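You operate a simulated robot arm through the tools that you are given. There is no shell and no other tool. Be economical: measure what you need, move in short steps, check, and stop when the job is done.

You are at the controls of a simulated two-armed robot. One attempt, no reset.

JOB
Scrub the strip of gum off the guide roller in the steel tray.
Fine: lay it in the shallow steel tray first; scrub block wetted at the tap; block back, tap off. Set down upright: scrub block. What is to be rubbed or washed off counts as gone when no trace of it is left.
Where things are to end (x, y in the base frame): guide roller within 0.02 m of [0.5, -0.56].

Only the result counts: the job must be done as asked and must still hold three seconds after the hand-in. Knocking over, shifting, dropping, spilling or breaking anything else fails it.

ROBOT AND FRAMES
Two 7-joint arms with two-finger parallel grippers on one trunk, on a base that drives. Base frame: it is fixed to the floor where the robot stands at the start and does not move with it; the origin is under the middle of the robot, x ahead of it, y to its left, z up; the surface under the hand at the start is at about z = 0.86. Readings come in m, rad, newtons and seconds.
The left shoulder is at the start at [0.07, 0.163, 1.27], the right one opposite. With the tool pointing down near the work surface each hand reaches from about 0.36 to 0.88 m from the robot's upright axis, wherever it stands, measured 20 degrees to its own side. Places, roughly: shallow steel tray [0.5, -0.6, 0.9]; tap lever [0.6, -0.7, 0.9]. Payload 3.43 kg a hand.
Tool frame (each hand has its own): the origin (TCP) lies between the finger pads and is the grasp point; the fingertips stand 0.034 m ahead of it; z points along the fingers, y is the line along which they close. Largest opening 0.128 m; finger width 0.024, thickness 0.012; the body of the gripper, 0.048 by 0.13 m, starts 0.096 m behind the TCP.
Orientation is that of the tool frame in the base frame, as [roll, pitch, yaw] about the fixed x, y, z axes, in that order (R = Rz(yaw) Ry(pitch) Rx(roll)). With the fingers straight down and closing along the base's y, the tool's x points along the base's -x, its y along +y and its z along -z.

CONTROLS
- The arms move only by the tool jog_arm. It takes "left_series", "right_series" or both (then of equal length, played together; a hand with none holds still); each is a list of rows, each a list of 3 entries, a list of its own where there are three numbers: the closure in counts, from 0 (fully open) to 255 (shut), then the shift along the tool's x, y, z in m, then the turn, a rotation vector about the tool's x, y, z in rad. In form: [[claw, [x, y, z], [wx, wy, wz]], ...]. A call has 1 to 10 rows; each row shifts and turns the commanded pose from where the row before left it, along the tool's axes as they then stand. Each row takes 0.2 s and may step no farther than 0.05 m and 0.15 rad from the row before; otherwise, or with a gripper value out of range, the whole call is refused. A pose out of reach is approached as far as the arm can. The call stops where the force on the tool passes 40 N (or 10 N more than at its start, if that is more) or the arm is blocked; 0.2 s more then pass. The fingers move at their own pace (about 0.153 m/s each) and stop on an object; they squeeze with about 21 N. The grip force told is the motor's: it shows also when the fingers shut on nothing. Time passes only in rows, and 0.2 s behind the last, so rows that do not move let the fingers close. It gives the time, the measured TCP pose, the force on the tool (base axes), the opening and the grip force at its end, in the units of the frame above (readings bear some noise), with the torque about the TCP (base axes, N m) and any sound that the robot's microphone picked up.
- Cameras (640 x 400 px; columns grow to the right, rows downward): "scene" is now at [0.1266, -0.0482, 1.5107]; the picture's right is [-0.59, -0.81, 0.00], its down [-0.44, 0.32, -0.84] and it looks along [0.68, -0.50, -0.55] (base axes); focal length 273 px, centre (320, 200). "left" rides on the left gripper at [0.076, 0.011, -0.16] in its tool frame; the picture's right is [-0.15, 0.99, 0.00], its down [-0.88, -0.13, -0.46] and it looks along [-0.45, -0.07, 0.89] (tool axes); focal length 234 px, centre (320, 200). "right" rides on the right gripper at [0.076, -0.011, -0.16] in its tool frame; the picture's right is [0.15, 0.99, 0.00], its down [-0.88, 0.13, -0.46] and it looks along [-0.45, 0.07, 0.89] (tool axes); focal length 234 px, centre (320, 200). There is no depth. A picture from a camera that has moved, and an enlarged one, comes with that camera's place and axes in the base frame and with its lens. The place of the scene camera against the robot may be out by one fixed shift of up to 0.018 m in any direction.
- grab_frame(camera): a new picture of that camera. It takes no simulated time.
- move_column(by): slides the trunk up (or, below 0, down) by that many m; the arms and the scene camera ride with it, the base frame stays. It gives what a move gives, with no picture.
- drive_base(legs): drives the robot by 1 to 6 legs, each [ahead, left, turn to the left] in m, m and rad, along the robot's own axes; the way and the turn of a leg run together, so that a leg with both is an arc; at most 1.5 m and 3.142 rad a leg. The arms and the cameras ride along, it lands a little off, and it stops where it bumps. It gives what a move gives.
- turn_head(pan, tilt): turns the head with the scene camera to pan (to the left, within 1.501 rad either way) and tilt (down, from -0.506 to 1.204), counted from straight ahead of the robot. It gives what a move gives.
- inspect(camera, box): a new picture of the part [left, top, right, bottom] of that camera's present view, enlarged. It takes no simulated time.
- job_done(): hands the job in; it is judged then, once.

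Work in short steps. Places have to be worked out from the pictures, the camera data and where the tool is seen: move nearer, look again, correct. Check each grasp and each placing, and mend what went wrong. You have 120 turns and 100 pictures in all, those below and enlarged ones among them. Open the grippers and draw the arms clear of the work before you hand the job in, unless the task says otherwise; then end with one line.

The tools are called after ">>>" by a JSON object that holds its "method" and its "body". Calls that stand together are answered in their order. jog_arm: Moves the arms, as the interface text tells. Its arguments: {"type":"object","properties":{"left_series":{"type":"array","items":{"type":"array"}},"right_series":{"type":"array","items":{"type":"array"}}},"required":[]} The other tools are called the same way: move_column (by) slides the trunk up or down; drive_base (legs) drives the base; turn_head (pan, tilt) turns the head that bears the scene camera; grab_frame (camera) takes a picture; inspect (camera, box) takes an enlarged picture of a part of a camera's view; job_done () hands the job in.

At the start:

```text
t: 0.0
left_eef_pos: [0.5136, -0.094, 1.2185]
left_ee_rot: [-3.141, -0.001, -3.139]
left_ft_force: [0.1, -0.2, 0.1]
left_torque: [-0.02, -0.03, 0.01]
left_finger_gap: 0.1277
left_gripper_force: 0.0
right_eef_pos: [0.401, -0.448, 1.2579]
right_ee_rot: [3.139, 0.001, 3.141]
right_ft_force: [0.3, -0.1, 0.1]
right_torque: [0.04, -0.01, -0.02]
right_finger_gap: 0.1281
right_gripper_force: 0.0
trunk travel left (down, up): [-0.75, 0.19]
robot x, y, heading: [-0.0022, 0.0017, -0.004]
head pan, tilt: [-0.634, 0.578]
```

scene: 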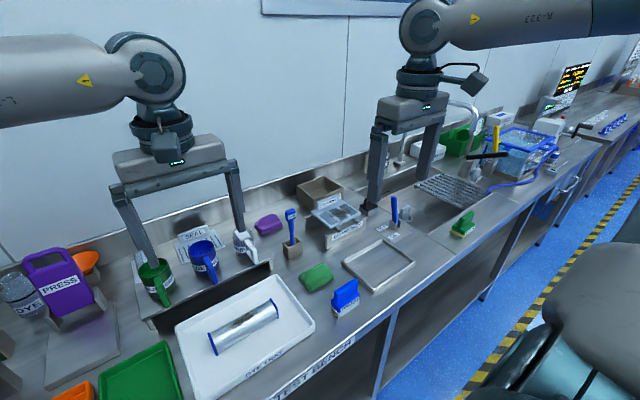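
right: 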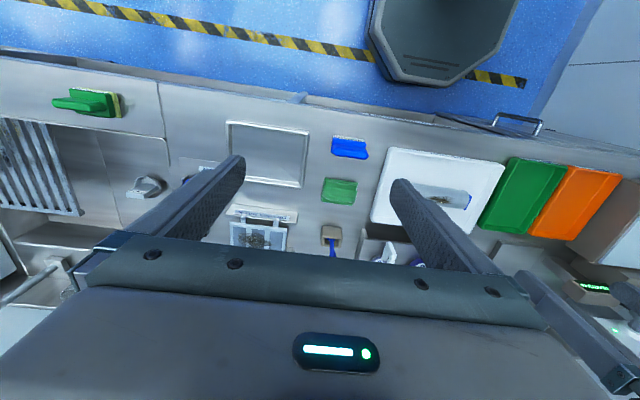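
left: 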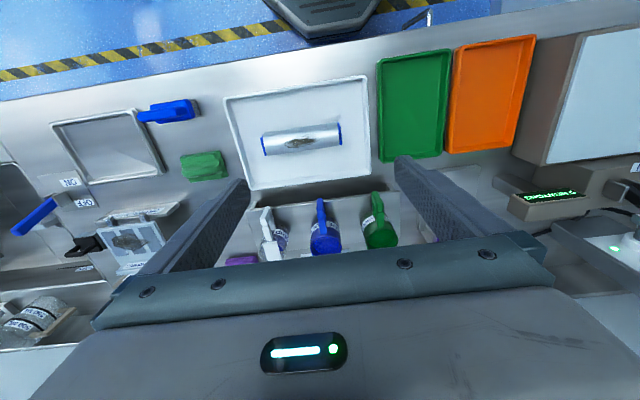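

The pictures show a roller with blue ends in the white tray, the steel tray beside it, a blue block and a few other candidates. I enlarge the scene to read the labels.

>>> {"method": "inspect", "body": {"camera": "scene", "box": [160, 180, 420, 380]}}

>>> {"method": "inspect", "body": {"camera": "scene", "box": [360, 90, 600, 250]}}

>>> {"method": "inspect", "body": {"camera": "left", "box": [0, 60, 400, 310]}}

>>> {"method": "inspect", "body": {"camera": "right", "box": [0, 60, 400, 310]}}

```text
2.00 times, centred on (290, 280) of scene
camera zoom: at [0.1266, -0.0482, 1.5107], right [-0.59, -0.81, 0.0], down [-0.44, 0.32, -0.84], along [0.68, -0.5, -0.55], focal length 546 px, centre (380, 40)
```

zoom: 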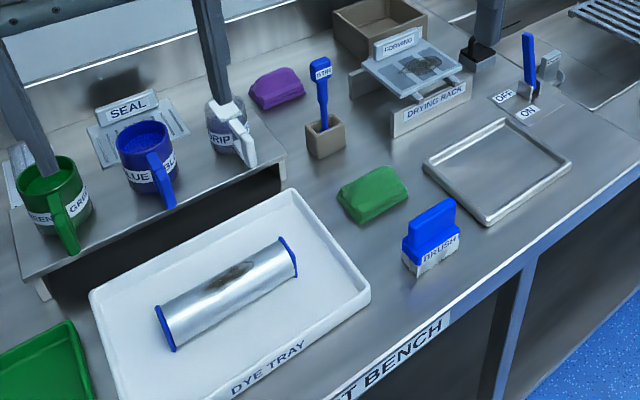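

```text
2.50 times, centred on (480, 170) of scene
camera zoom: at [0.1266, -0.0482, 1.5107], right [-0.59, -0.81, 0.0], down [-0.44, 0.32, -0.84], along [0.68, -0.5, -0.55], focal length 683 px, centre (-80, 275)
```

zoom: 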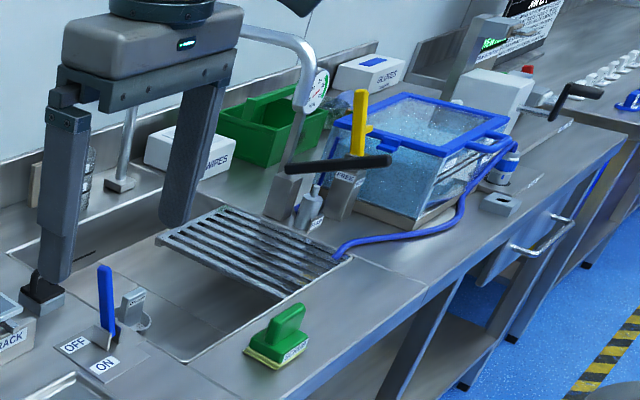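

```text
1.60 times, centred on (200, 185) of left
camera zoom: at [0.4375, -0.0828, 1.3795], right [0.15, 0.99, 0.0], down [0.88, -0.13, 0.46], along [0.45, -0.07, -0.89], focal length 375 px, centre (512, 224)
```

zoom: 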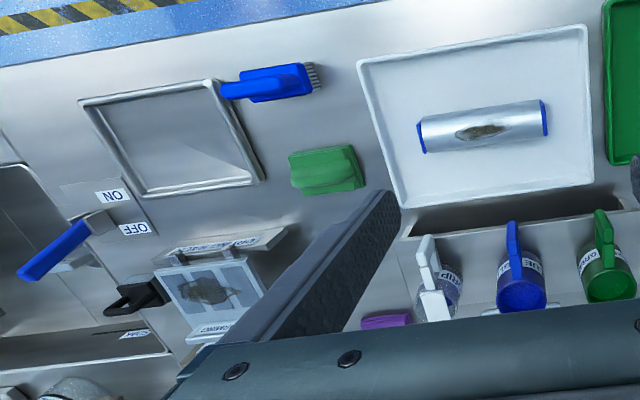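

```text
1.60 times, centred on (200, 185) of right
camera zoom: at [0.3249, -0.4593, 1.4183], right [-0.15, 0.99, 0.0], down [0.88, 0.13, 0.46], along [0.45, 0.07, -0.89], focal length 375 px, centre (512, 224)
```

zoom: 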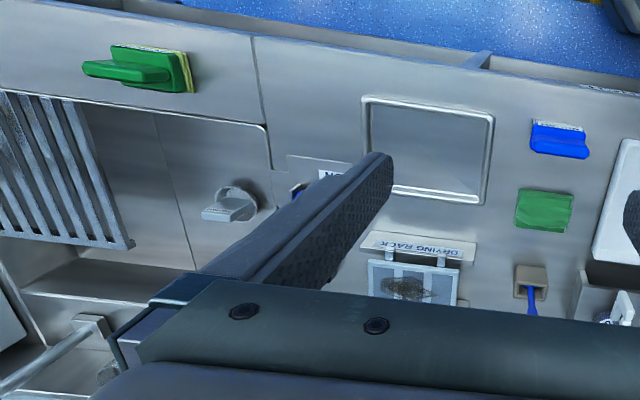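

The blue block reads BRUSH; the green handled block by the sink may be the scrub block. I enlarge its label and the lever and the tap spout.

>>> {"method": "inspect", "body": {"camera": "scene", "box": [440, 200, 500, 240]}}

>>> {"method": "inspect", "body": {"camera": "scene", "box": [370, 180, 450, 250]}}

>>> {"method": "turn_head", "body": {"pan": -0.95, "tilt": 0.7}}

>>> {"method": "grab_frame", "body": {"camera": "scene"}}

```text
10.00 times, centred on (470, 220) of scene
camera zoom: at [0.1266, -0.0482, 1.5107], right [-0.59, -0.81, 0.0], down [-0.44, 0.32, -0.84], along [0.68, -0.5, -0.55], focal length 2731 px, centre (-1180, 0)
```

zoom: 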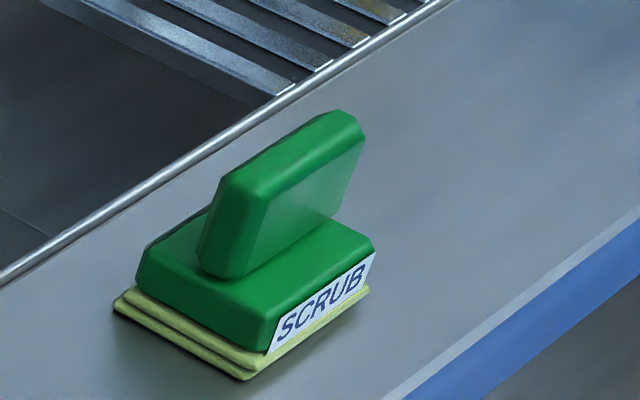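

```text
5.71 times, centred on (410, 215) of scene
camera zoom: at [0.1266, -0.0482, 1.5107], right [-0.59, -0.81, 0.0], down [-0.44, 0.32, -0.84], along [0.68, -0.5, -0.55], focal length 1561 px, centre (-194, 114)
```

zoom: 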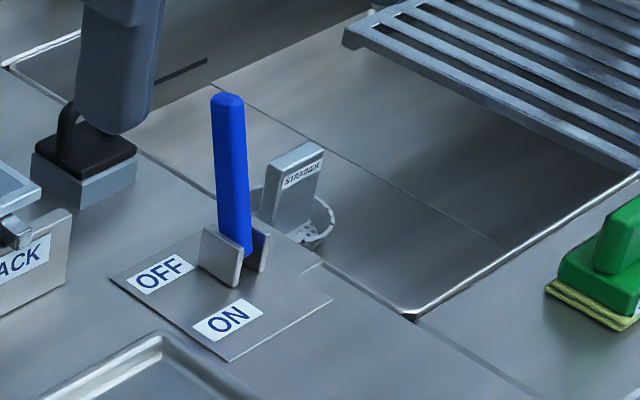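

```text
t: 0.8
left_eef_pos: [0.5129, -0.0952, 1.2207]
left_ee_rot: [3.14, -0.001, -3.139]
left_ft_force: [-0.1, 0.0, 0.4]
left_torque: [-0.01, 0.01, 0.0]
left_finger_gap: 0.1279
left_gripper_force: 0.1
right_eef_pos: [0.4013, -0.4486, 1.2589]
right_ee_rot: [3.141, 0.0, 3.142]
right_ft_force: [-0.1, 0.1, 0.8]
right_torque: [-0.02, 0.01, 0.01]
right_finger_gap: 0.1279
right_gripper_force: 0.0
trunk travel left (down, up): [-0.75, 0.19]
robot x, y, heading: [-0.0006, 0.002, -0.004]
head pan, tilt: [-0.949, 0.7]
```

```text
90 pictures are left
camera scene: at [0.1043, -0.0645, 1.5001], right [-0.81, -0.58, 0.0], down [-0.38, 0.52, -0.77], along [0.45, -0.62, -0.64], focal length 273 px, centre (320, 200)
```

scene: 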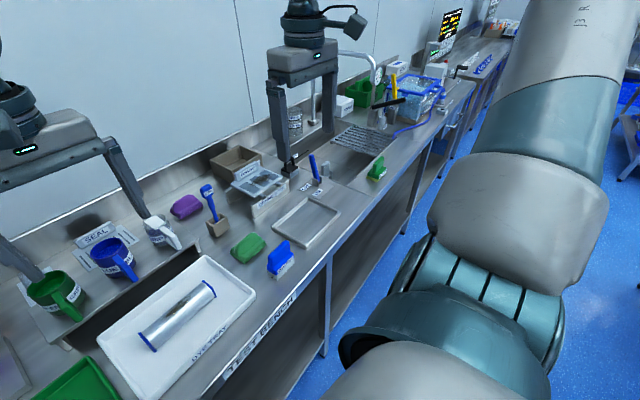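

The scrub block is green with the label SCRUB, at about (0.45,-0.94). The roller is near (0.54,-0.14), axis along y, about 0.16 long; the steel tray is at about (0.50,-0.56). I move the left arm aside and yaw the right hand so that its fingers close along x.

>>> {"method": "jog_arm", "body": {"left_series": [[0, [0, 0.05, 0], [0, 0, 0]], [0, [0, 0.05, 0], [0, 0, 0]], [0, [0, 0.05, 0], [0, 0, 0]], [0, [0, 0.05, 0], [0, 0, 0]], [0, [0, 0.05, 0], [0, 0, 0]], [0, [0, 0.05, 0], [0, 0, 0]], [0, [0.03, 0.03, 0], [0, 0, 0]], [0, [0.03, 0, 0], [0, 0, 0]], [0, [0.03, 0, 0], [0, 0, 0]], [0, [0, 0, 0], [0, 0, 0]]], "right_series": [[0, [0, 0, 0], [0, 0, 0.15]], [0, [0, 0, 0], [0, 0, 0.15]], [0, [0, 0, 0], [0, 0, 0.15]], [0, [0, 0, 0], [0, 0, 0.15]], [0, [0, 0, 0], [0, 0, 0.15]], [0, [0, 0, 0], [0, 0, 0.15]], [0, [0, 0, 0], [0, 0, 0.15]], [0, [0, 0, 0], [0, 0, 0.15]], [0, [0, 0, 0], [0, 0, 0.15]], [0, [0, 0, 0], [0, 0, 0.15]]]}}

```text
t: 3.0
left_eef_pos: [0.4226, 0.2375, 1.2201]
left_ee_rot: [3.141, -0.001, -3.141]
left_ft_force: [-0.1, 0.0, 0.4]
left_torque: [0.01, -0.01, 0.04]
left_finger_gap: 0.1277
left_gripper_force: 0.2
right_eef_pos: [0.4012, -0.4482, 1.2588]
right_ee_rot: [-3.141, -0.001, 1.64]
right_ft_force: [0.0, -0.3, -0.6]
right_torque: [-0.02, -0.01, -0.02]
right_finger_gap: 0.1279
right_gripper_force: 0.0
trunk travel left (down, up): [-0.75, 0.19]
robot x, y, heading: [-0.0022, -0.0037, 0.002]
head pan, tilt: [-0.949, 0.7]
```

The yaw is nearly there; I carry the right hand to above the roller at z≈1.15.

>>> {"method": "jog_arm", "body": {"right_series": [[0, [0.044, 0.0199, 0], [0, 0, 0.069]], [0, [0.044, 0.0199, 0], [0, 0, 0]], [0, [0.044, 0.0199, 0], [0, 0, 0]], [0, [0.044, 0.0199, 0], [0, 0, 0]], [0, [0.044, 0.0199, 0], [0, 0, 0]], [0, [0.044, 0.0199, 0], [0, 0, 0]], [0, [0.044, 0.0199, 0], [0, 0, 0]], [0, [0, 0, 0.05], [0, 0, 0]], [0, [0, 0, 0.05], [0, 0, 0]]]}}

>>> {"method": "grab_frame", "body": {"camera": "right"}}

>>> {"method": "turn_head", "body": {"pan": -0.3, "tilt": 0.8}}

>>> {"method": "grab_frame", "body": {"camera": "scene"}}

```text
t: 5.0
left_eef_pos: [0.4242, 0.2363, 1.2198]
left_ee_rot: [3.141, 0.0, -3.141]
left_ft_force: [0.1, 0.0, -0.4]
left_torque: [0.02, 0.01, 0.0]
left_finger_gap: 0.1281
left_gripper_force: 0.0
right_eef_pos: [0.5433, -0.148, 1.1622]
right_ee_rot: [3.141, 0.0, 1.574]
right_ft_force: [-0.5, 0.2, 0.5]
right_torque: [0.02, 0.0, 0.02]
right_finger_gap: 0.1279
right_gripper_force: 0.0
right hand out of reach, approached as far as the arm can: row 7
trunk travel left (down, up): [-0.75, 0.19]
robot x, y, heading: [-0.0017, 0.0007, -0.001]
head pan, tilt: [-0.949, 0.7]
```

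```text
89 pictures are left
camera right: at [0.5307, -0.0729, 1.3213], right [0.99, 0.15, 0.0], down [0.13, -0.88, 0.46], along [0.07, -0.45, -0.89], focal length 234 px, centre (320, 200)
```

right: 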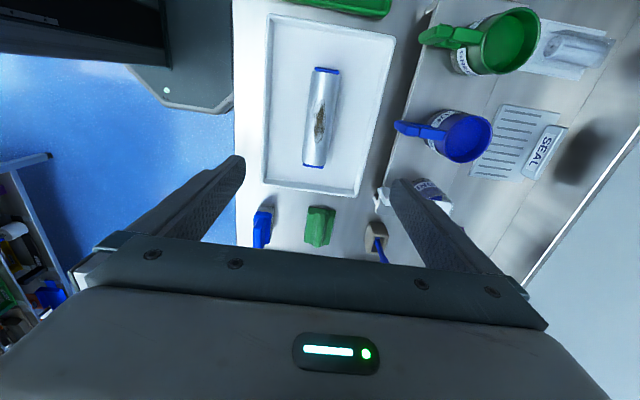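

```text
t: 6.0
left_eef_pos: [0.4234, 0.2373, 1.2198]
left_ee_rot: [3.141, 0.0, -3.14]
left_ft_force: [-0.8, -0.5, -0.6]
left_torque: [-0.02, 0.02, 0.0]
left_finger_gap: 0.1278
left_gripper_force: 0.1
right_eef_pos: [0.5424, -0.1489, 1.1622]
right_ee_rot: [3.141, 0.0, 1.573]
right_ft_force: [0.3, -0.8, 0.3]
right_torque: [0.02, 0.0, 0.01]
right_finger_gap: 0.1281
right_gripper_force: 0.1
trunk travel left (down, up): [-0.75, 0.19]
robot x, y, heading: [0.0002, -0.0019, -0.002]
head pan, tilt: [-0.3, 0.799]
```

```text
88 pictures are left
camera scene: at [0.1317, -0.0193, 1.4919], right [-0.3, -0.95, 0.0], down [-0.68, 0.21, -0.7], along [0.67, -0.21, -0.72], focal length 273 px, centre (320, 200)
```

scene: 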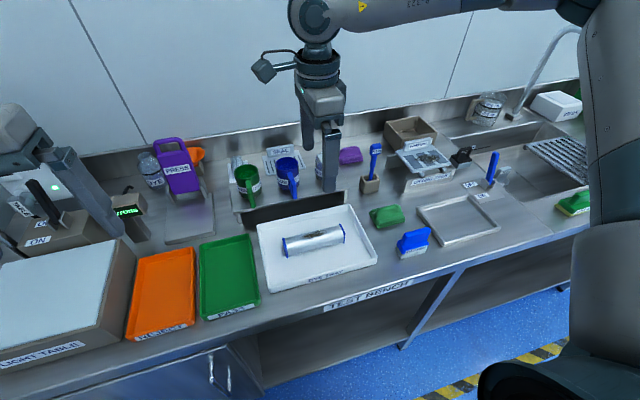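

Triangulation confirms the roller at about (0.541,-0.138) with its axis along y. I descend to just above it.

>>> {"method": "jog_arm", "body": {"right_series": [[60, [0.011, 0, 0.045], [0, 0, 0]], [60, [0, 0, 0.045], [0, 0, 0]], [60, [0, 0, 0.045], [0, 0, 0]], [60, [0, 0, 0.045], [0, 0, 0]], [60, [0, 0, 0.035], [0, 0, 0]]]}}

>>> {"method": "grab_frame", "body": {"camera": "right"}}

>>> {"method": "inspect", "body": {"camera": "scene", "box": [240, 180, 400, 290]}}

```text
t: 7.2
left_eef_pos: [0.4233, 0.2368, 1.2197]
left_ee_rot: [3.142, 0.0, -3.14]
left_ft_force: [-0.1, 0.0, 0.0]
left_torque: [-0.02, -0.03, 0.01]
left_finger_gap: 0.1279
left_gripper_force: 0.1
right_eef_pos: [0.5203, -0.1897, 0.9757]
right_ee_rot: [3.14, -0.003, 1.573]
right_ft_force: [-1.0, 0.9, 0.6]
right_torque: [-0.03, 0.0, 0.02]
right_finger_gap: 0.098
right_gripper_force: 0.1
right hand out of reach, approached as far as the arm can: row 2, 3, 4, 5
trunk travel left (down, up): [-0.75, 0.19]
robot x, y, heading: [-0.0008, 0.001, -0.001]
head pan, tilt: [-0.3, 0.799]
```

```text
87 pictures are left
camera right: at [0.5081, -0.1152, 1.1358], right [0.99, 0.15, 0.0], down [0.13, -0.88, 0.45], along [0.07, -0.45, -0.89], focal length 234 px, centre (320, 200)
```

right: 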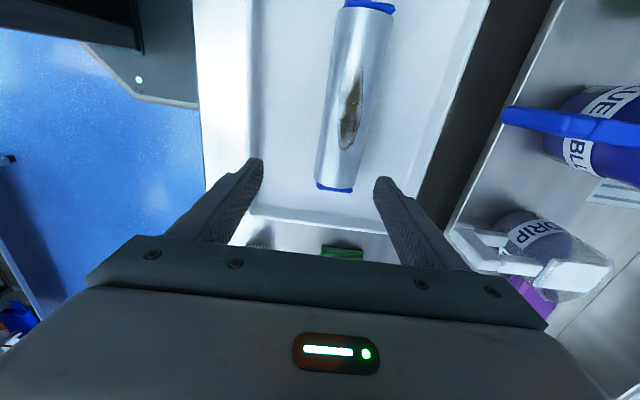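

```text
3.64 times, centred on (320, 235) of scene
camera zoom: at [0.1315, -0.0196, 1.4919], right [-0.3, -0.96, 0.0], down [-0.68, 0.21, -0.7], along [0.67, -0.21, -0.72], focal length 993 px, centre (320, 73)
```

zoom: 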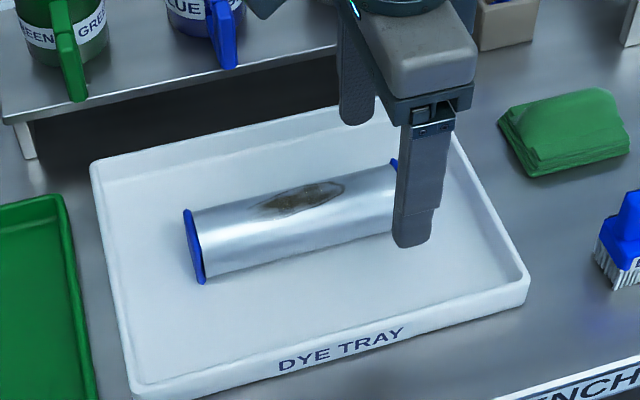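

The arm falls short with this yaw. I lift, then drive the base to the left so that the roller lies ahead of the right shoulder.

>>> {"method": "jog_arm", "body": {"right_series": [[60, [0, 0, -0.05], [0, 0, 0]], [60, [0, 0, -0.05], [0, 0, 0]]]}}

>>> {"method": "drive_base", "body": {"legs": [[0, 0.2, 0]]}}

```text
t: 7.8
left_eef_pos: [0.4222, 0.2378, 1.22]
left_ee_rot: [-3.139, 0.002, -3.14]
left_ft_force: [0.1, -0.6, -0.5]
left_torque: [0.0, -0.03, 0.02]
left_finger_gap: 0.1283
left_gripper_force: 0.0
right_eef_pos: [0.5176, -0.1881, 1.0749]
right_ee_rot: [3.141, 0.0, 1.573]
right_ft_force: [-0.2, -0.2, -0.2]
right_torque: [-0.05, 0.0, 0.02]
right_finger_gap: 0.0981
right_gripper_force: 0.0
trunk travel left (down, up): [-0.75, 0.19]
robot x, y, heading: [-0.0006, -0.0025, 0.001]
head pan, tilt: [-0.3, 0.799]
```

```text
t: 9.4
left_eef_pos: [0.4156, 0.3863, 1.2254]
left_ee_rot: [3.126, 0.001, 3.119]
left_ft_force: [0.0, 0.2, 0.0]
left_torque: [0.0, -0.04, 0.0]
left_finger_gap: 0.1281
left_gripper_force: 0.1
right_eef_pos: [0.5093, -0.0339, 1.0751]
right_ee_rot: [3.137, -0.015, 1.566]
right_ft_force: [-1.1, 0.1, 0.0]
right_torque: [-0.02, -0.03, -0.02]
right_finger_gap: 0.0979
right_gripper_force: 0.1
trunk travel left (down, up): [-0.75, 0.19]
robot x, y, heading: [0.0007, 0.1725, -0.008]
head pan, tilt: [-0.3, 0.799]
stopped in leg 1: the robot was blocked; the commanded pose is now the measured one
```

The drive was blocked at y = 0.17; I look at what the left arm or base touched.

>>> {"method": "turn_head", "body": {"pan": 0.3, "tilt": 0.7}}

>>> {"method": "grab_frame", "body": {"camera": "scene"}}

>>> {"method": "grab_frame", "body": {"camera": "left"}}

```text
t: 10.4
left_eef_pos: [0.4174, 0.3869, 1.2237]
left_ee_rot: [3.124, 0.0, 3.126]
left_ft_force: [0.4, 0.0, -0.3]
left_torque: [-0.02, 0.05, -0.02]
left_finger_gap: 0.1281
left_gripper_force: 0.0
right_eef_pos: [0.5111, -0.0332, 1.0724]
right_ee_rot: [3.137, -0.02, 1.567]
right_ft_force: [0.2, -0.3, 0.5]
right_torque: [0.01, -0.02, 0.02]
right_finger_gap: 0.0979
right_gripper_force: 0.1
trunk travel left (down, up): [-0.75, 0.19]
robot x, y, heading: [-0.002, 0.1765, -0.01]
head pan, tilt: [0.3, 0.7]
```

```text
85 pictures are left
camera scene: at [0.1275, 0.1796, 1.5011], right [0.29, -0.96, -0.02], down [-0.61, -0.17, -0.77], along [0.74, 0.23, -0.64], focal length 273 px, centre (320, 200)
```

scene: 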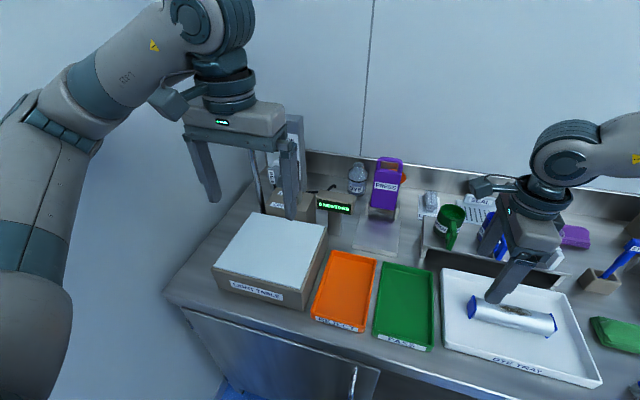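

```text
84 pictures are left
camera left: at [0.3424, 0.396, 1.3839], right [0.16, 0.99, 0.02], down [0.88, -0.15, 0.45], along [0.45, -0.06, -0.89], focal length 234 px, centre (320, 200)
```

left: 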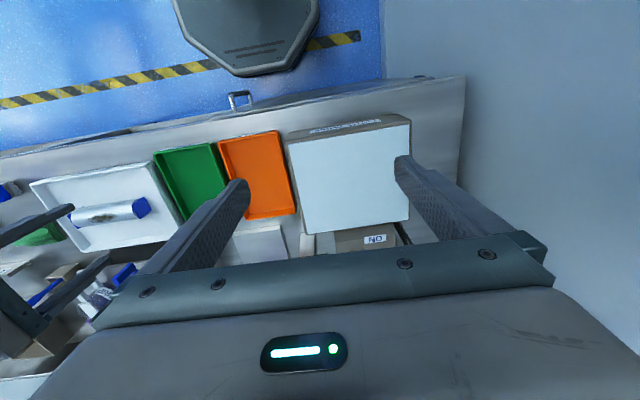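

The left elbow seems to have touched the side wall; nothing on the bench shifted. I pull the left arm in, level the right hand, and bring it over the roller.

>>> {"method": "jog_arm", "body": {"left_series": [[0, [0, -0.05, 0], [0, 0, 0]], [0, [0, -0.02, 0], [0, 0, 0]], [0, [0, 0, 0], [0, 0, 0]], [0, [0, 0, 0], [0, 0, 0]]], "right_series": [[60, [-0.04, 0.01, 0], [0, -0.02, 0]], [60, [-0.04, 0.01, 0], [0, 0, 0]], [60, [-0.025, 0.01, 0.04], [0, 0, 0]], [60, [0, 0, 0.04], [0, 0, 0]]]}}

>>> {"method": "grab_frame", "body": {"camera": "right"}}

```text
t: 11.4
left_eef_pos: [0.4236, 0.3402, 1.2175]
left_ee_rot: [-3.138, -0.008, 3.13]
left_ft_force: [0.2, -0.5, -0.4]
left_torque: [-0.03, 0.05, -0.04]
left_finger_gap: 0.128
left_gripper_force: 0.0
right_eef_pos: [0.55, -0.1186, 0.9915]
right_ee_rot: [-3.139, 0.022, 1.569]
right_ft_force: [0.1, -0.1, -0.5]
right_torque: [-0.01, 0.03, 0.02]
right_finger_gap: 0.0981
right_gripper_force: 0.0
trunk travel left (down, up): [-0.75, 0.19]
robot x, y, heading: [-0.0025, 0.1787, -0.007]
head pan, tilt: [0.3, 0.7]
```

```text
83 pictures are left
camera right: at [0.539, -0.0393, 1.1491], right [0.99, 0.14, -0.01], down [0.13, -0.87, 0.48], along [0.06, -0.47, -0.88], focal length 234 px, centre (320, 200)
```

right: 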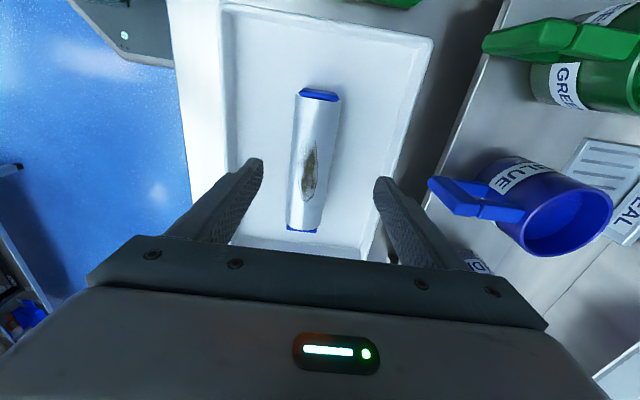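

The roller centre reads about (0.540,-0.147). I correct the small offset and tilt and descend around it.

>>> {"method": "jog_arm", "body": {"right_series": [[60, [-0.027, -0.01, 0.01], [0, 0.022, 0]], [60, [0, 0, 0.04], [0, 0, 0]], [60, [0, 0, 0.025], [0, 0, 0]], [60, [0, 0, 0], [0, 0, 0]]]}}

>>> {"method": "grab_frame", "body": {"camera": "right"}}

>>> {"method": "inspect", "body": {"camera": "scene", "box": [420, 210, 620, 390]}}

```text
t: 12.4
left_eef_pos: [0.4213, 0.3377, 1.2188]
left_ee_rot: [-3.141, -0.004, 3.128]
left_ft_force: [0.2, 0.4, -0.2]
left_torque: [-0.01, -0.04, 0.04]
left_finger_gap: 0.1277
left_gripper_force: 0.0
right_eef_pos: [0.5344, -0.1506, 0.9192]
right_ee_rot: [-3.141, -0.002, 1.566]
right_ft_force: [-0.4, 1.5, -0.7]
right_torque: [-0.02, 0.01, 0.0]
right_finger_gap: 0.098
right_gripper_force: 0.1
trunk travel left (down, up): [-0.75, 0.19]
robot x, y, heading: [-0.0028, 0.174, -0.002]
head pan, tilt: [0.3, 0.7]
```

```text
82 pictures are left
camera right: at [0.5239, -0.0749, 1.0781], right [0.99, 0.14, 0.0], down [0.13, -0.88, 0.45], along [0.06, -0.45, -0.89], focal length 234 px, centre (320, 200)
```

right: 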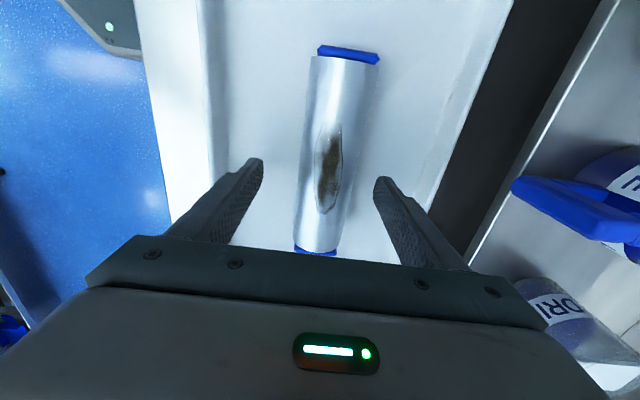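

```text
2.22 times, centred on (520, 300) of scene
camera zoom: at [0.1333, 0.205, 1.5002], right [0.29, -0.96, 0.0], down [-0.62, -0.19, -0.77], along [0.73, 0.22, -0.64], focal length 607 px, centre (-124, -22)
```

zoom: 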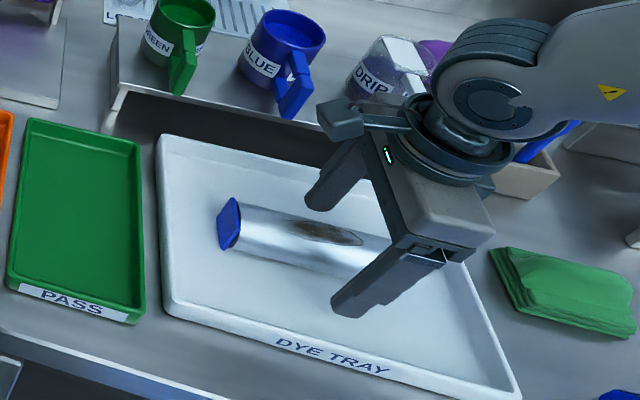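

Centre is about (0.540,-0.142). Small correction, down 0.01, and close.

>>> {"method": "jog_arm", "body": {"right_series": [[60, [0.009, 0.0055, 0.005], [0, 0, 0]], [60, [0, 0, 0.007], [0, 0, 0]], [255, [0, 0, 0], [0, 0, 0]], [255, [0, 0, 0], [0, 0, 0]], [255, [0, 0, 0], [0, 0, 0]]]}}

>>> {"method": "grab_frame", "body": {"camera": "right"}}

```text
t: 13.6
left_eef_pos: [0.4207, 0.3363, 1.2179]
left_ee_rot: [3.141, -0.007, 3.126]
left_ft_force: [-0.1, 0.4, -0.1]
left_torque: [0.02, -0.03, 0.0]
left_finger_gap: 0.128
left_gripper_force: 0.0
right_eef_pos: [0.542, -0.1419, 0.9058]
right_ee_rot: [-3.139, -0.001, 1.565]
right_ft_force: [0.1, -1.1, 0.1]
right_torque: [0.23, -0.03, 0.03]
right_finger_gap: 0.0466
right_gripper_force: 20.6
trunk travel left (down, up): [-0.75, 0.19]
robot x, y, heading: [-0.0022, 0.1772, -0.004]
head pan, tilt: [0.3, 0.7]
```

```text
80 pictures are left
camera right: at [0.5311, -0.0651, 1.0666], right [0.99, 0.14, 0.0], down [0.13, -0.88, 0.45], along [0.06, -0.45, -0.89], focal length 234 px, centre (320, 200)
```

right: 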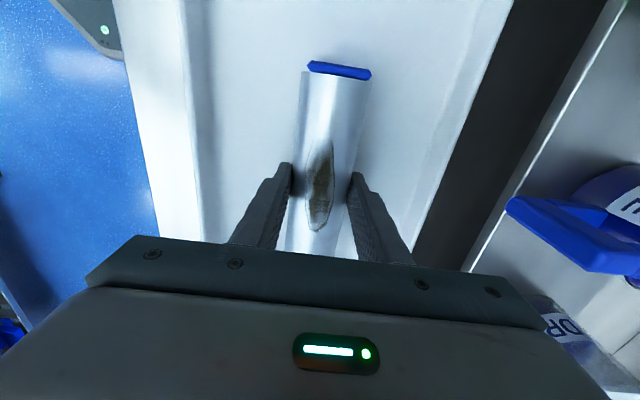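

The roller is held (gap 0.0466) centred. I lift it.

>>> {"method": "jog_arm", "body": {"right_series": [[255, [0, 0, -0.03], [0, 0, 0]], [255, [0, 0, -0.05], [0, 0, 0]], [255, [0, 0, -0.05], [0, 0, 0]], [255, [0, 0, -0.05], [0, 0, 0]], [255, [0, -0.04, -0.02], [0, 0, 0]]]}}

>>> {"method": "grab_frame", "body": {"camera": "right"}}

```text
t: 14.8
left_eef_pos: [0.42, 0.336, 1.2194]
left_ee_rot: [-3.141, -0.003, 3.13]
left_ft_force: [-0.6, -0.4, 0.5]
left_torque: [0.01, -0.04, -0.02]
left_finger_gap: 0.128
left_gripper_force: 0.0
right_eef_pos: [0.4954, -0.1375, 1.1104]
right_ee_rot: [3.142, -0.004, 1.565]
right_ft_force: [-0.9, -0.1, -4.1]
right_torque: [0.0, -0.04, 0.02]
right_finger_gap: 0.0467
right_gripper_force: 21.3
trunk travel left (down, up): [-0.75, 0.19]
robot x, y, heading: [-0.004, 0.1773, -0.001]
head pan, tilt: [0.3, 0.7]
```

```text
79 pictures are left
camera right: at [0.4839, -0.0619, 1.2705], right [0.99, 0.14, 0.0], down [0.13, -0.88, 0.45], along [0.07, -0.45, -0.89], focal length 234 px, centre (320, 200)
```

right: 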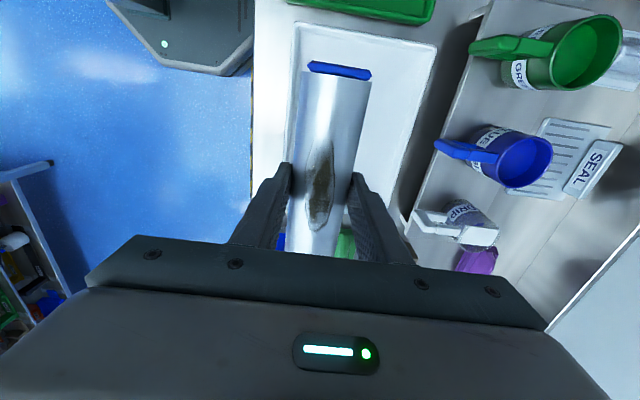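

Roller lifted, firm. I drive the base right 0.42 to bring it over the steel tray.

>>> {"method": "drive_base", "body": {"legs": [[0, -0.42, 0]]}}

>>> {"method": "turn_head", "body": {"pan": -0.7, "tilt": 0.8}}

>>> {"method": "grab_frame", "body": {"camera": "scene"}}

>>> {"method": "grab_frame", "body": {"camera": "right"}}

```text
t: 17.4
left_eef_pos: [0.419, -0.0898, 1.2174]
left_ee_rot: [3.142, -0.006, 3.13]
left_ft_force: [0.0, -0.8, -0.4]
left_torque: [-0.01, 0.03, 0.0]
left_finger_gap: 0.1278
left_gripper_force: 0.1
right_eef_pos: [0.4972, -0.5659, 1.1096]
right_ee_rot: [-3.139, -0.004, 1.565]
right_ft_force: [-0.5, 0.1, -4.6]
right_torque: [-0.02, -0.02, -0.03]
right_finger_gap: 0.0469
right_gripper_force: 20.9
trunk travel left (down, up): [-0.75, 0.19]
robot x, y, heading: [-0.0041, -0.2533, -0.003]
head pan, tilt: [0.3, 0.7]
```

```text
t: 18.7
left_eef_pos: [0.4193, -0.0912, 1.219]
left_ee_rot: [3.141, -0.008, 3.13]
left_ft_force: [1.1, -0.8, 0.1]
left_torque: [-0.01, -0.02, 0.03]
left_finger_gap: 0.128
left_gripper_force: 0.1
right_eef_pos: [0.4965, -0.567, 1.1091]
right_ee_rot: [-3.139, -0.001, 1.566]
right_ft_force: [0.2, -0.4, -2.8]
right_torque: [0.0, -0.02, -0.03]
right_finger_gap: 0.0468
right_gripper_force: 21.5
trunk travel left (down, up): [-0.75, 0.19]
robot x, y, heading: [-0.0017, -0.2522, -0.003]
head pan, tilt: [-0.7, 0.799]
```

```text
78 pictures are left
camera scene: at [0.1125, -0.3009, 1.4918], right [-0.65, -0.76, 0.0], down [-0.55, 0.46, -0.7], along [0.53, -0.45, -0.72], focal length 273 px, centre (320, 200)
```

scene: 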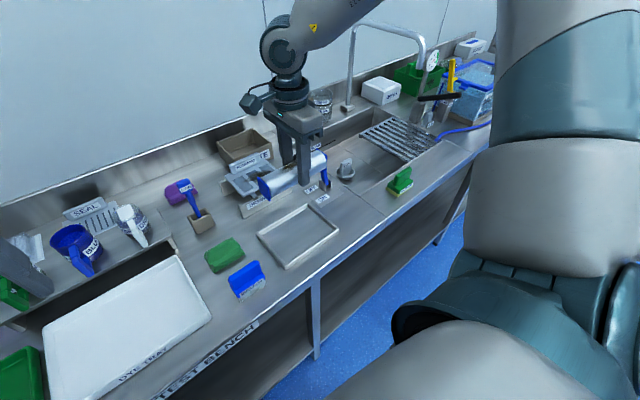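

```text
77 pictures are left
camera right: at [0.4852, -0.4903, 1.269], right [0.99, 0.14, 0.0], down [0.13, -0.88, 0.45], along [0.06, -0.45, -0.89], focal length 234 px, centre (320, 200)
```

right: 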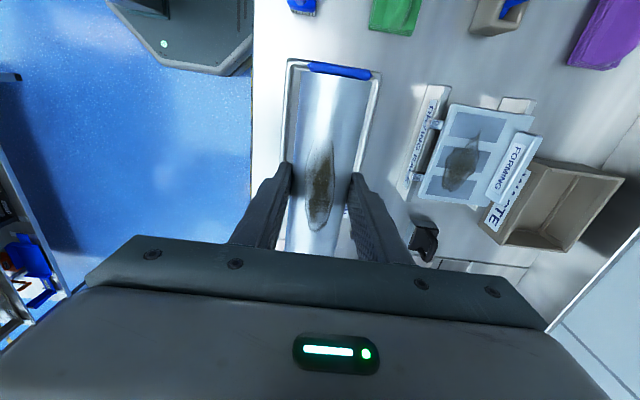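

I measure roller length against tray opening with zooms before lowering.

>>> {"method": "inspect", "body": {"camera": "scene", "box": [220, 130, 360, 280]}}

>>> {"method": "inspect", "body": {"camera": "right", "box": [250, 30, 410, 130]}}

```text
2.67 times, centred on (290, 205) of scene
camera zoom: at [0.1125, -0.3009, 1.4918], right [-0.65, -0.76, 0.0], down [-0.55, 0.46, -0.7], along [0.53, -0.45, -0.72], focal length 728 px, centre (400, 187)
```

zoom: 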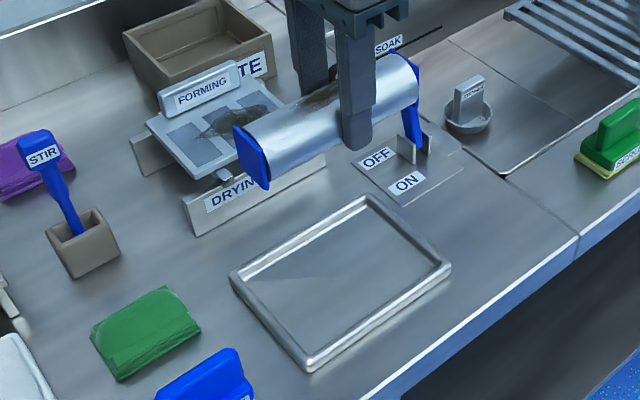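

```text
4.00 times, centred on (330, 80) of right
camera zoom: at [0.4852, -0.4903, 1.269], right [0.99, 0.14, 0.0], down [0.13, -0.88, 0.45], along [0.06, -0.45, -0.89], focal length 937 px, centre (280, 680)
```

zoom: 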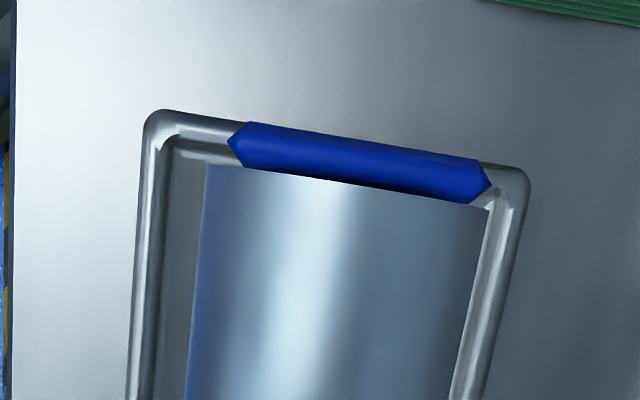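

Roller ≈0.159 long with its centre about 7 mm to +y of the TCP; tray centre ≈(0.501,-0.559), so it fits and is already aligned. I descend to just above the tray.

>>> {"method": "jog_arm", "body": {"right_series": [[255, [0, 0.003, 0.046], [0, 0, 0.005]], [255, [0, 0, 0.046], [0, 0, 0]], [255, [0, 0, 0.046], [0, 0, 0]], [255, [0, 0, 0.04], [0, 0, 0]]]}}

>>> {"method": "grab_frame", "body": {"camera": "right"}}

>>> {"method": "inspect", "body": {"camera": "scene", "box": [220, 130, 360, 280]}}

```text
t: 19.7
left_eef_pos: [0.4212, -0.0915, 1.2183]
left_ee_rot: [3.141, -0.009, 3.131]
left_ft_force: [0.1, -0.6, -0.4]
left_torque: [0.01, 0.04, -0.02]
left_finger_gap: 0.1278
left_gripper_force: 0.1
right_eef_pos: [0.5015, -0.5646, 0.9274]
right_ee_rot: [-3.139, -0.003, 1.563]
right_ft_force: [0.2, -0.3, -3.7]
right_torque: [0.0, 0.04, 0.06]
right_finger_gap: 0.0466
right_gripper_force: 21.1
trunk travel left (down, up): [-0.75, 0.19]
robot x, y, heading: [-0.0079, -0.2526, -0.002]
head pan, tilt: [-0.7, 0.799]
```

```text
74 pictures are left
camera right: at [0.4903, -0.4892, 1.0878], right [0.99, 0.14, 0.0], down [0.12, -0.88, 0.45], along [0.06, -0.45, -0.89], focal length 234 px, centre (320, 200)
```

right: 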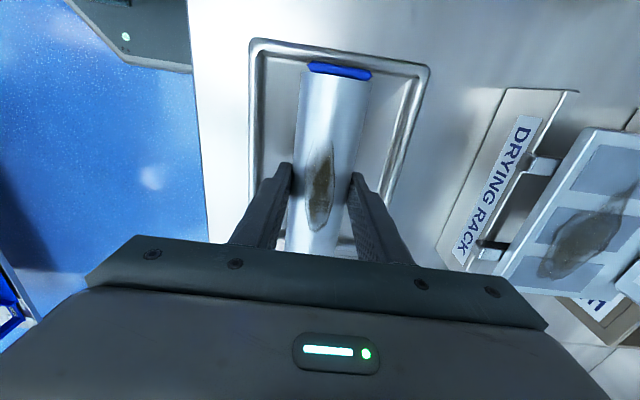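

```text
2.67 times, centred on (290, 205) of scene
camera zoom: at [0.1145, -0.301, 1.4917], right [-0.65, -0.76, 0.0], down [-0.55, 0.46, -0.7], along [0.53, -0.45, -0.72], focal length 728 px, centre (400, 187)
```

zoom: 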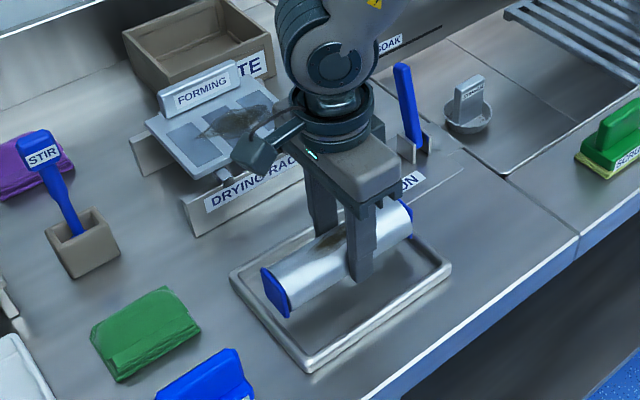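

Alignment is good. I lower in small steps watching the force.

>>> {"method": "jog_arm", "body": {"right_series": [[255, [-0.002, -0.001, 0.006], [0, 0, 0]], [255, [0, 0, 0.006], [0, 0, 0]], [255, [0, 0, 0.005], [0, 0, 0]], [255, [0, 0, 0], [0, 0, 0]]]}}

```text
t: 20.7
left_eef_pos: [0.4181, -0.0912, 1.2187]
left_ee_rot: [-3.141, -0.008, 3.127]
left_ft_force: [0.6, -0.4, 0.4]
left_torque: [-0.04, 0.02, 0.0]
left_finger_gap: 0.1284
left_gripper_force: 0.1
right_eef_pos: [0.4982, -0.5664, 0.913]
right_ee_rot: [-3.139, -0.003, 1.562]
right_ft_force: [0.7, -0.3, -5.1]
right_torque: [-0.05, 0.0, -0.01]
right_finger_gap: 0.0462
right_gripper_force: 20.7
trunk travel left (down, up): [-0.75, 0.19]
robot x, y, heading: [-0.0048, -0.2553, -0.002]
head pan, tilt: [-0.7, 0.799]
```

>>> {"method": "jog_arm", "body": {"right_series": [[255, [0, 0, 0.004], [0, 0, 0]], [255, [0, 0, 0.003], [0, 0, 0]], [255, [0, 0, 0.003], [0, 0, 0]], [255, [0, 0, 0], [0, 0, 0]]]}}

```text
t: 21.7
left_eef_pos: [0.4178, -0.0914, 1.2191]
left_ee_rot: [-3.14, -0.005, 3.131]
left_ft_force: [0.0, -0.6, -1.0]
left_torque: [0.0, -0.01, -0.01]
left_finger_gap: 0.1279
left_gripper_force: 0.1
right_eef_pos: [0.4991, -0.5667, 0.9054]
right_ee_rot: [-3.141, -0.001, 1.562]
right_ft_force: [-1.3, -1.6, 11.9]
right_torque: [0.0, 0.09, 0.01]
right_finger_gap: 0.0467
right_gripper_force: 21.7
trunk travel left (down, up): [-0.75, 0.19]
robot x, y, heading: [-0.0042, -0.2532, -0.006]
head pan, tilt: [-0.7, 0.799]
```

The roller touches down (12 N upward at z 0.905). I open just enough and lift clear.

>>> {"method": "jog_arm", "body": {"right_series": [[200, [0, 0, -0.001], [0, 0, 0]], [120, [0, 0, 0], [0, 0, 0]], [120, [0, 0, 0], [0, 0, 0]], [120, [0, 0, -0.04], [0, 0, 0]], [120, [0, 0, -0.05], [0, 0, 0]], [120, [0, 0, -0.05], [0, 0, 0]], [120, [0, 0, -0.05], [0, 0, 0]]]}}

>>> {"method": "grab_frame", "body": {"camera": "right"}}

>>> {"method": "inspect", "body": {"camera": "scene", "box": [220, 130, 360, 280]}}

```text
t: 23.3
left_eef_pos: [0.4171, -0.0913, 1.2184]
left_ee_rot: [-3.141, -0.005, 3.131]
left_ft_force: [0.3, 0.5, -0.1]
left_torque: [-0.03, -0.01, 0.02]
left_finger_gap: 0.128
left_gripper_force: 0.1
right_eef_pos: [0.498, -0.5708, 1.0964]
right_ee_rot: [3.14, -0.002, 1.562]
right_ft_force: [-1.3, 1.2, 0.1]
right_torque: [-0.03, 0.01, 0.0]
right_finger_gap: 0.0677
right_gripper_force: 0.2
trunk travel left (down, up): [-0.75, 0.19]
robot x, y, heading: [-0.004, -0.2513, -0.006]
head pan, tilt: [-0.7, 0.799]
```

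```text
72 pictures are left
camera right: at [0.4871, -0.4944, 1.2563], right [0.99, 0.14, 0.0], down [0.12, -0.88, 0.45], along [0.06, -0.45, -0.89], focal length 234 px, centre (320, 200)
```

right: 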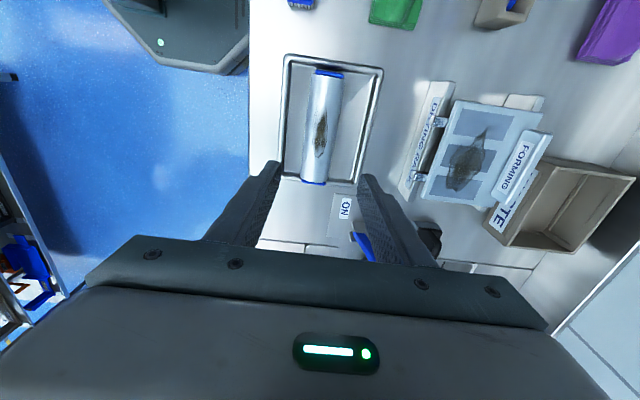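

```text
2.67 times, centred on (290, 205) of scene
camera zoom: at [0.1102, -0.3, 1.4919], right [-0.65, -0.76, 0.0], down [-0.55, 0.46, -0.7], along [0.53, -0.45, -0.72], focal length 728 px, centre (400, 187)
```

zoom: 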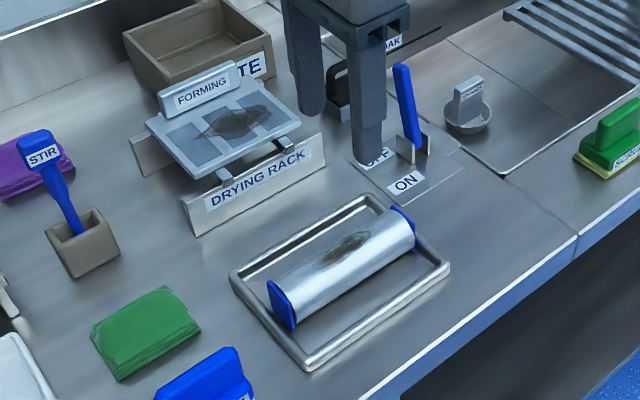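

I zoom in to check that both caps sit inside the rim.

>>> {"method": "inspect", "body": {"camera": "right", "box": [260, 40, 420, 200]}}

>>> {"method": "inspect", "body": {"camera": "scene", "box": [270, 190, 350, 270]}}

```text
2.50 times, centred on (340, 120) of right
camera zoom: at [0.4871, -0.4944, 1.2563], right [0.99, 0.14, 0.0], down [0.12, -0.88, 0.45], along [0.06, -0.45, -0.89], focal length 585 px, centre (270, 400)
```

zoom: 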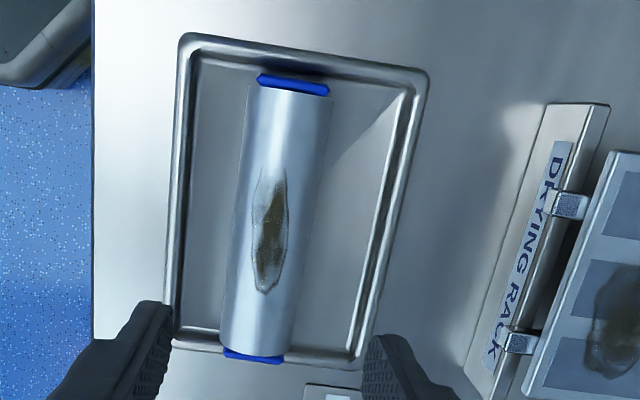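

```text
5.00 times, centred on (310, 230) of scene
camera zoom: at [0.1102, -0.3, 1.4919], right [-0.65, -0.76, 0.0], down [-0.55, 0.46, -0.7], along [0.53, -0.45, -0.72], focal length 1366 px, centre (370, 50)
```

zoom: 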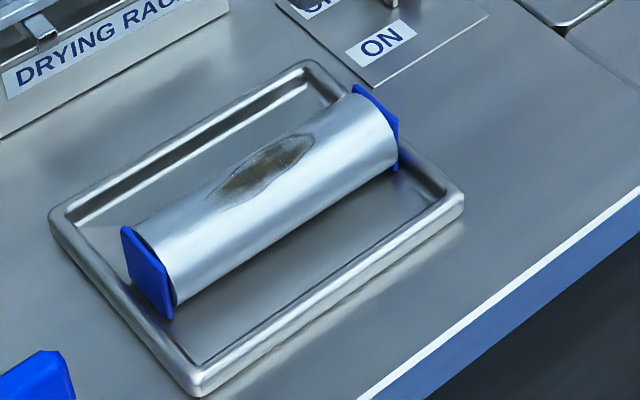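

The roller lies inside the tray at about (0.50,-0.56), gum up. Now I raise the right hand, pull it back and drive further right towards the scrub block and sink.

>>> {"method": "jog_arm", "body": {"right_series": [[0, [0, -0.03, -0.04], [0, 0, 0]], [0, [0, -0.03, -0.04], [0, 0, 0]]]}}

>>> {"method": "drive_base", "body": {"legs": [[0, -0.2, 0]]}}

>>> {"method": "turn_head", "body": {"pan": -0.6, "tilt": 0.6}}

>>> {"method": "grab_frame", "body": {"camera": "scene"}}

>>> {"method": "grab_frame", "body": {"camera": "right"}}

>>> {"method": "grab_frame", "body": {"camera": "left"}}

```text
t: 23.9
left_eef_pos: [0.4149, -0.0918, 1.2195]
left_ee_rot: [-3.14, -0.003, 3.13]
left_ft_force: [-0.4, -0.4, 0.3]
left_torque: [0.01, -0.06, -0.01]
left_finger_gap: 0.1279
left_gripper_force: 0.1
right_eef_pos: [0.4344, -0.5714, 1.1747]
right_ee_rot: [3.141, -0.003, 1.564]
right_ft_force: [-0.4, 0.0, 0.9]
right_torque: [0.0, -0.02, -0.02]
right_finger_gap: 0.1282
right_gripper_force: 0.1
trunk travel left (down, up): [-0.75, 0.19]
robot x, y, heading: [-0.0062, -0.2514, -0.001]
head pan, tilt: [-0.7, 0.799]
```

```text
t: 25.5
left_eef_pos: [0.4181, -0.2913, 1.2188]
left_ee_rot: [-3.141, -0.008, 3.13]
left_ft_force: [0.0, -0.4, 0.2]
left_torque: [-0.04, -0.02, 0.01]
left_finger_gap: 0.1279
left_gripper_force: 0.0
right_eef_pos: [0.436, -0.7702, 1.1735]
right_ee_rot: [3.14, -0.001, 1.56]
right_ft_force: [0.1, 0.1, -0.2]
right_torque: [0.0, 0.03, 0.02]
right_finger_gap: 0.1282
right_gripper_force: 0.0
trunk travel left (down, up): [-0.75, 0.19]
robot x, y, heading: [-0.0057, -0.4516, -0.005]
head pan, tilt: [-0.7, 0.799]
```

```text
t: 26.2
left_eef_pos: [0.4173, -0.2916, 1.2177]
left_ee_rot: [-3.14, -0.008, 3.127]
left_ft_force: [-0.2, -0.6, 0.5]
left_torque: [0.02, -0.01, 0.0]
left_finger_gap: 0.1281
left_gripper_force: 0.1
right_eef_pos: [0.4361, -0.773, 1.1725]
right_ee_rot: [3.142, -0.003, 1.561]
right_ft_force: [0.6, -0.7, 0.5]
right_torque: [-0.02, 0.0, 0.0]
right_finger_gap: 0.1279
right_gripper_force: 0.0
trunk travel left (down, up): [-0.75, 0.19]
robot x, y, heading: [-0.006, -0.4523, -0.006]
head pan, tilt: [-0.6, 0.6]
```

```text
68 pictures are left
camera scene: at [0.122, -0.4989, 1.5086], right [-0.57, -0.82, 0.0], down [-0.46, 0.32, -0.82], along [0.68, -0.47, -0.57], focal length 273 px, centre (320, 200)
```

scene: 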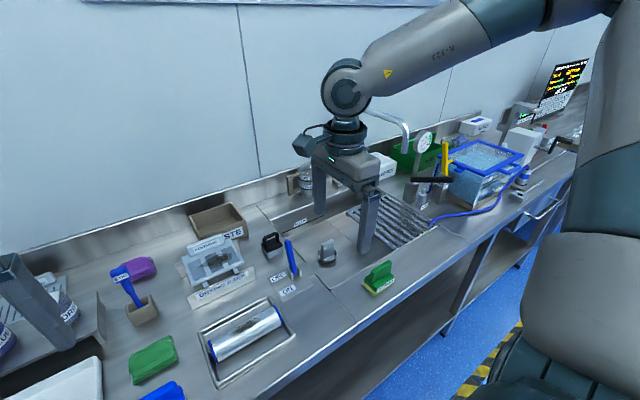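

```text
67 pictures are left
camera right: at [0.4255, -0.697, 1.3328], right [0.99, 0.14, 0.0], down [0.12, -0.88, 0.45], along [0.06, -0.45, -0.89], focal length 234 px, centre (320, 200)
```

right: 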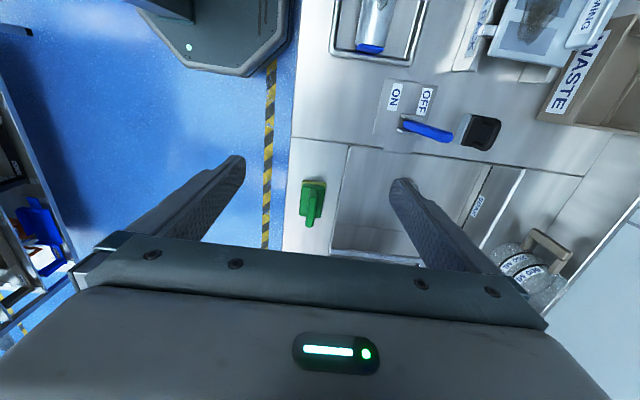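

```text
66 pictures are left
camera left: at [0.344, -0.2793, 1.3788], right [0.16, 0.99, 0.0], down [0.88, -0.14, 0.45], along [0.44, -0.07, -0.89], focal length 234 px, centre (320, 200)
```

left: 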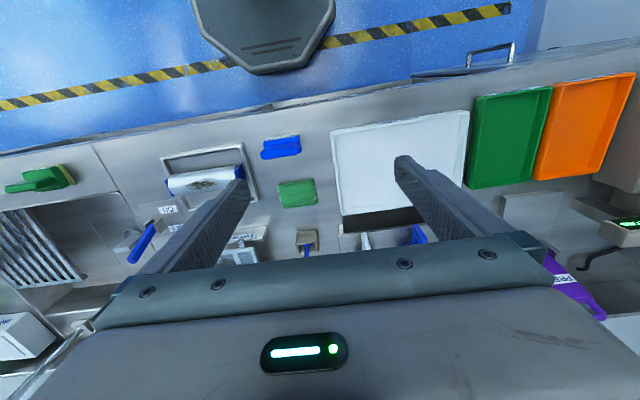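

The lever leans to OFF (+x): base ≈(0.596,-0.749,0.87), tip ≈(0.628,-0.744,0.967). Block ≈(0.438,-0.93). I zoom to find the spout.

>>> {"method": "inspect", "body": {"camera": "scene", "box": [270, 100, 470, 300]}}

>>> {"method": "turn_head", "body": {"pan": -0.75, "tilt": 0.35}}

>>> {"method": "grab_frame", "body": {"camera": "scene"}}

```text
2.00 times, centred on (370, 200) of scene
camera zoom: at [0.122, -0.4989, 1.5086], right [-0.57, -0.82, 0.0], down [-0.46, 0.32, -0.82], along [0.68, -0.47, -0.57], focal length 546 px, centre (220, 200)
```

zoom: 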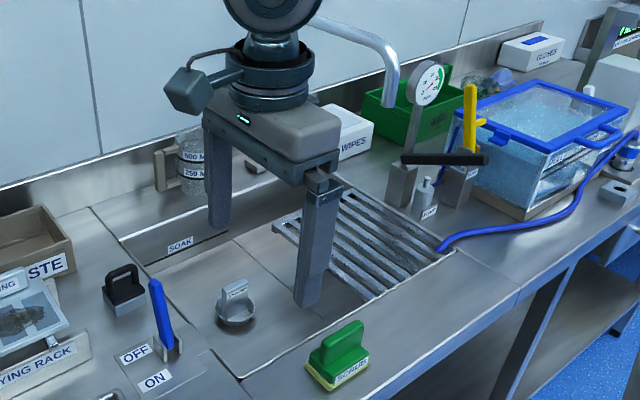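

```text
t: 27.0
left_eef_pos: [0.418, -0.2914, 1.218]
left_ee_rot: [-3.14, -0.009, 3.128]
left_ft_force: [0.3, 0.3, -0.5]
left_torque: [0.01, -0.02, 0.0]
left_finger_gap: 0.1282
left_gripper_force: 0.2
right_eef_pos: [0.4364, -0.7721, 1.173]
right_ee_rot: [-3.14, -0.001, 1.561]
right_ft_force: [1.0, -0.5, -0.2]
right_torque: [-0.02, 0.01, 0.01]
right_finger_gap: 0.1284
right_gripper_force: 0.1
trunk travel left (down, up): [-0.75, 0.19]
robot x, y, heading: [-0.0028, -0.4537, -0.004]
head pan, tilt: [-0.75, 0.351]
```

```text
64 pictures are left
camera scene: at [0.1172, -0.5111, 1.5314], right [-0.69, -0.73, 0.0], down [-0.25, 0.24, -0.94], along [0.68, -0.64, -0.34], focal length 273 px, centre (320, 200)
```

scene: 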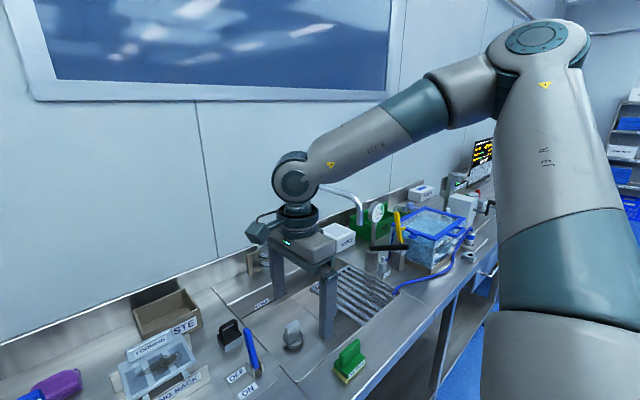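

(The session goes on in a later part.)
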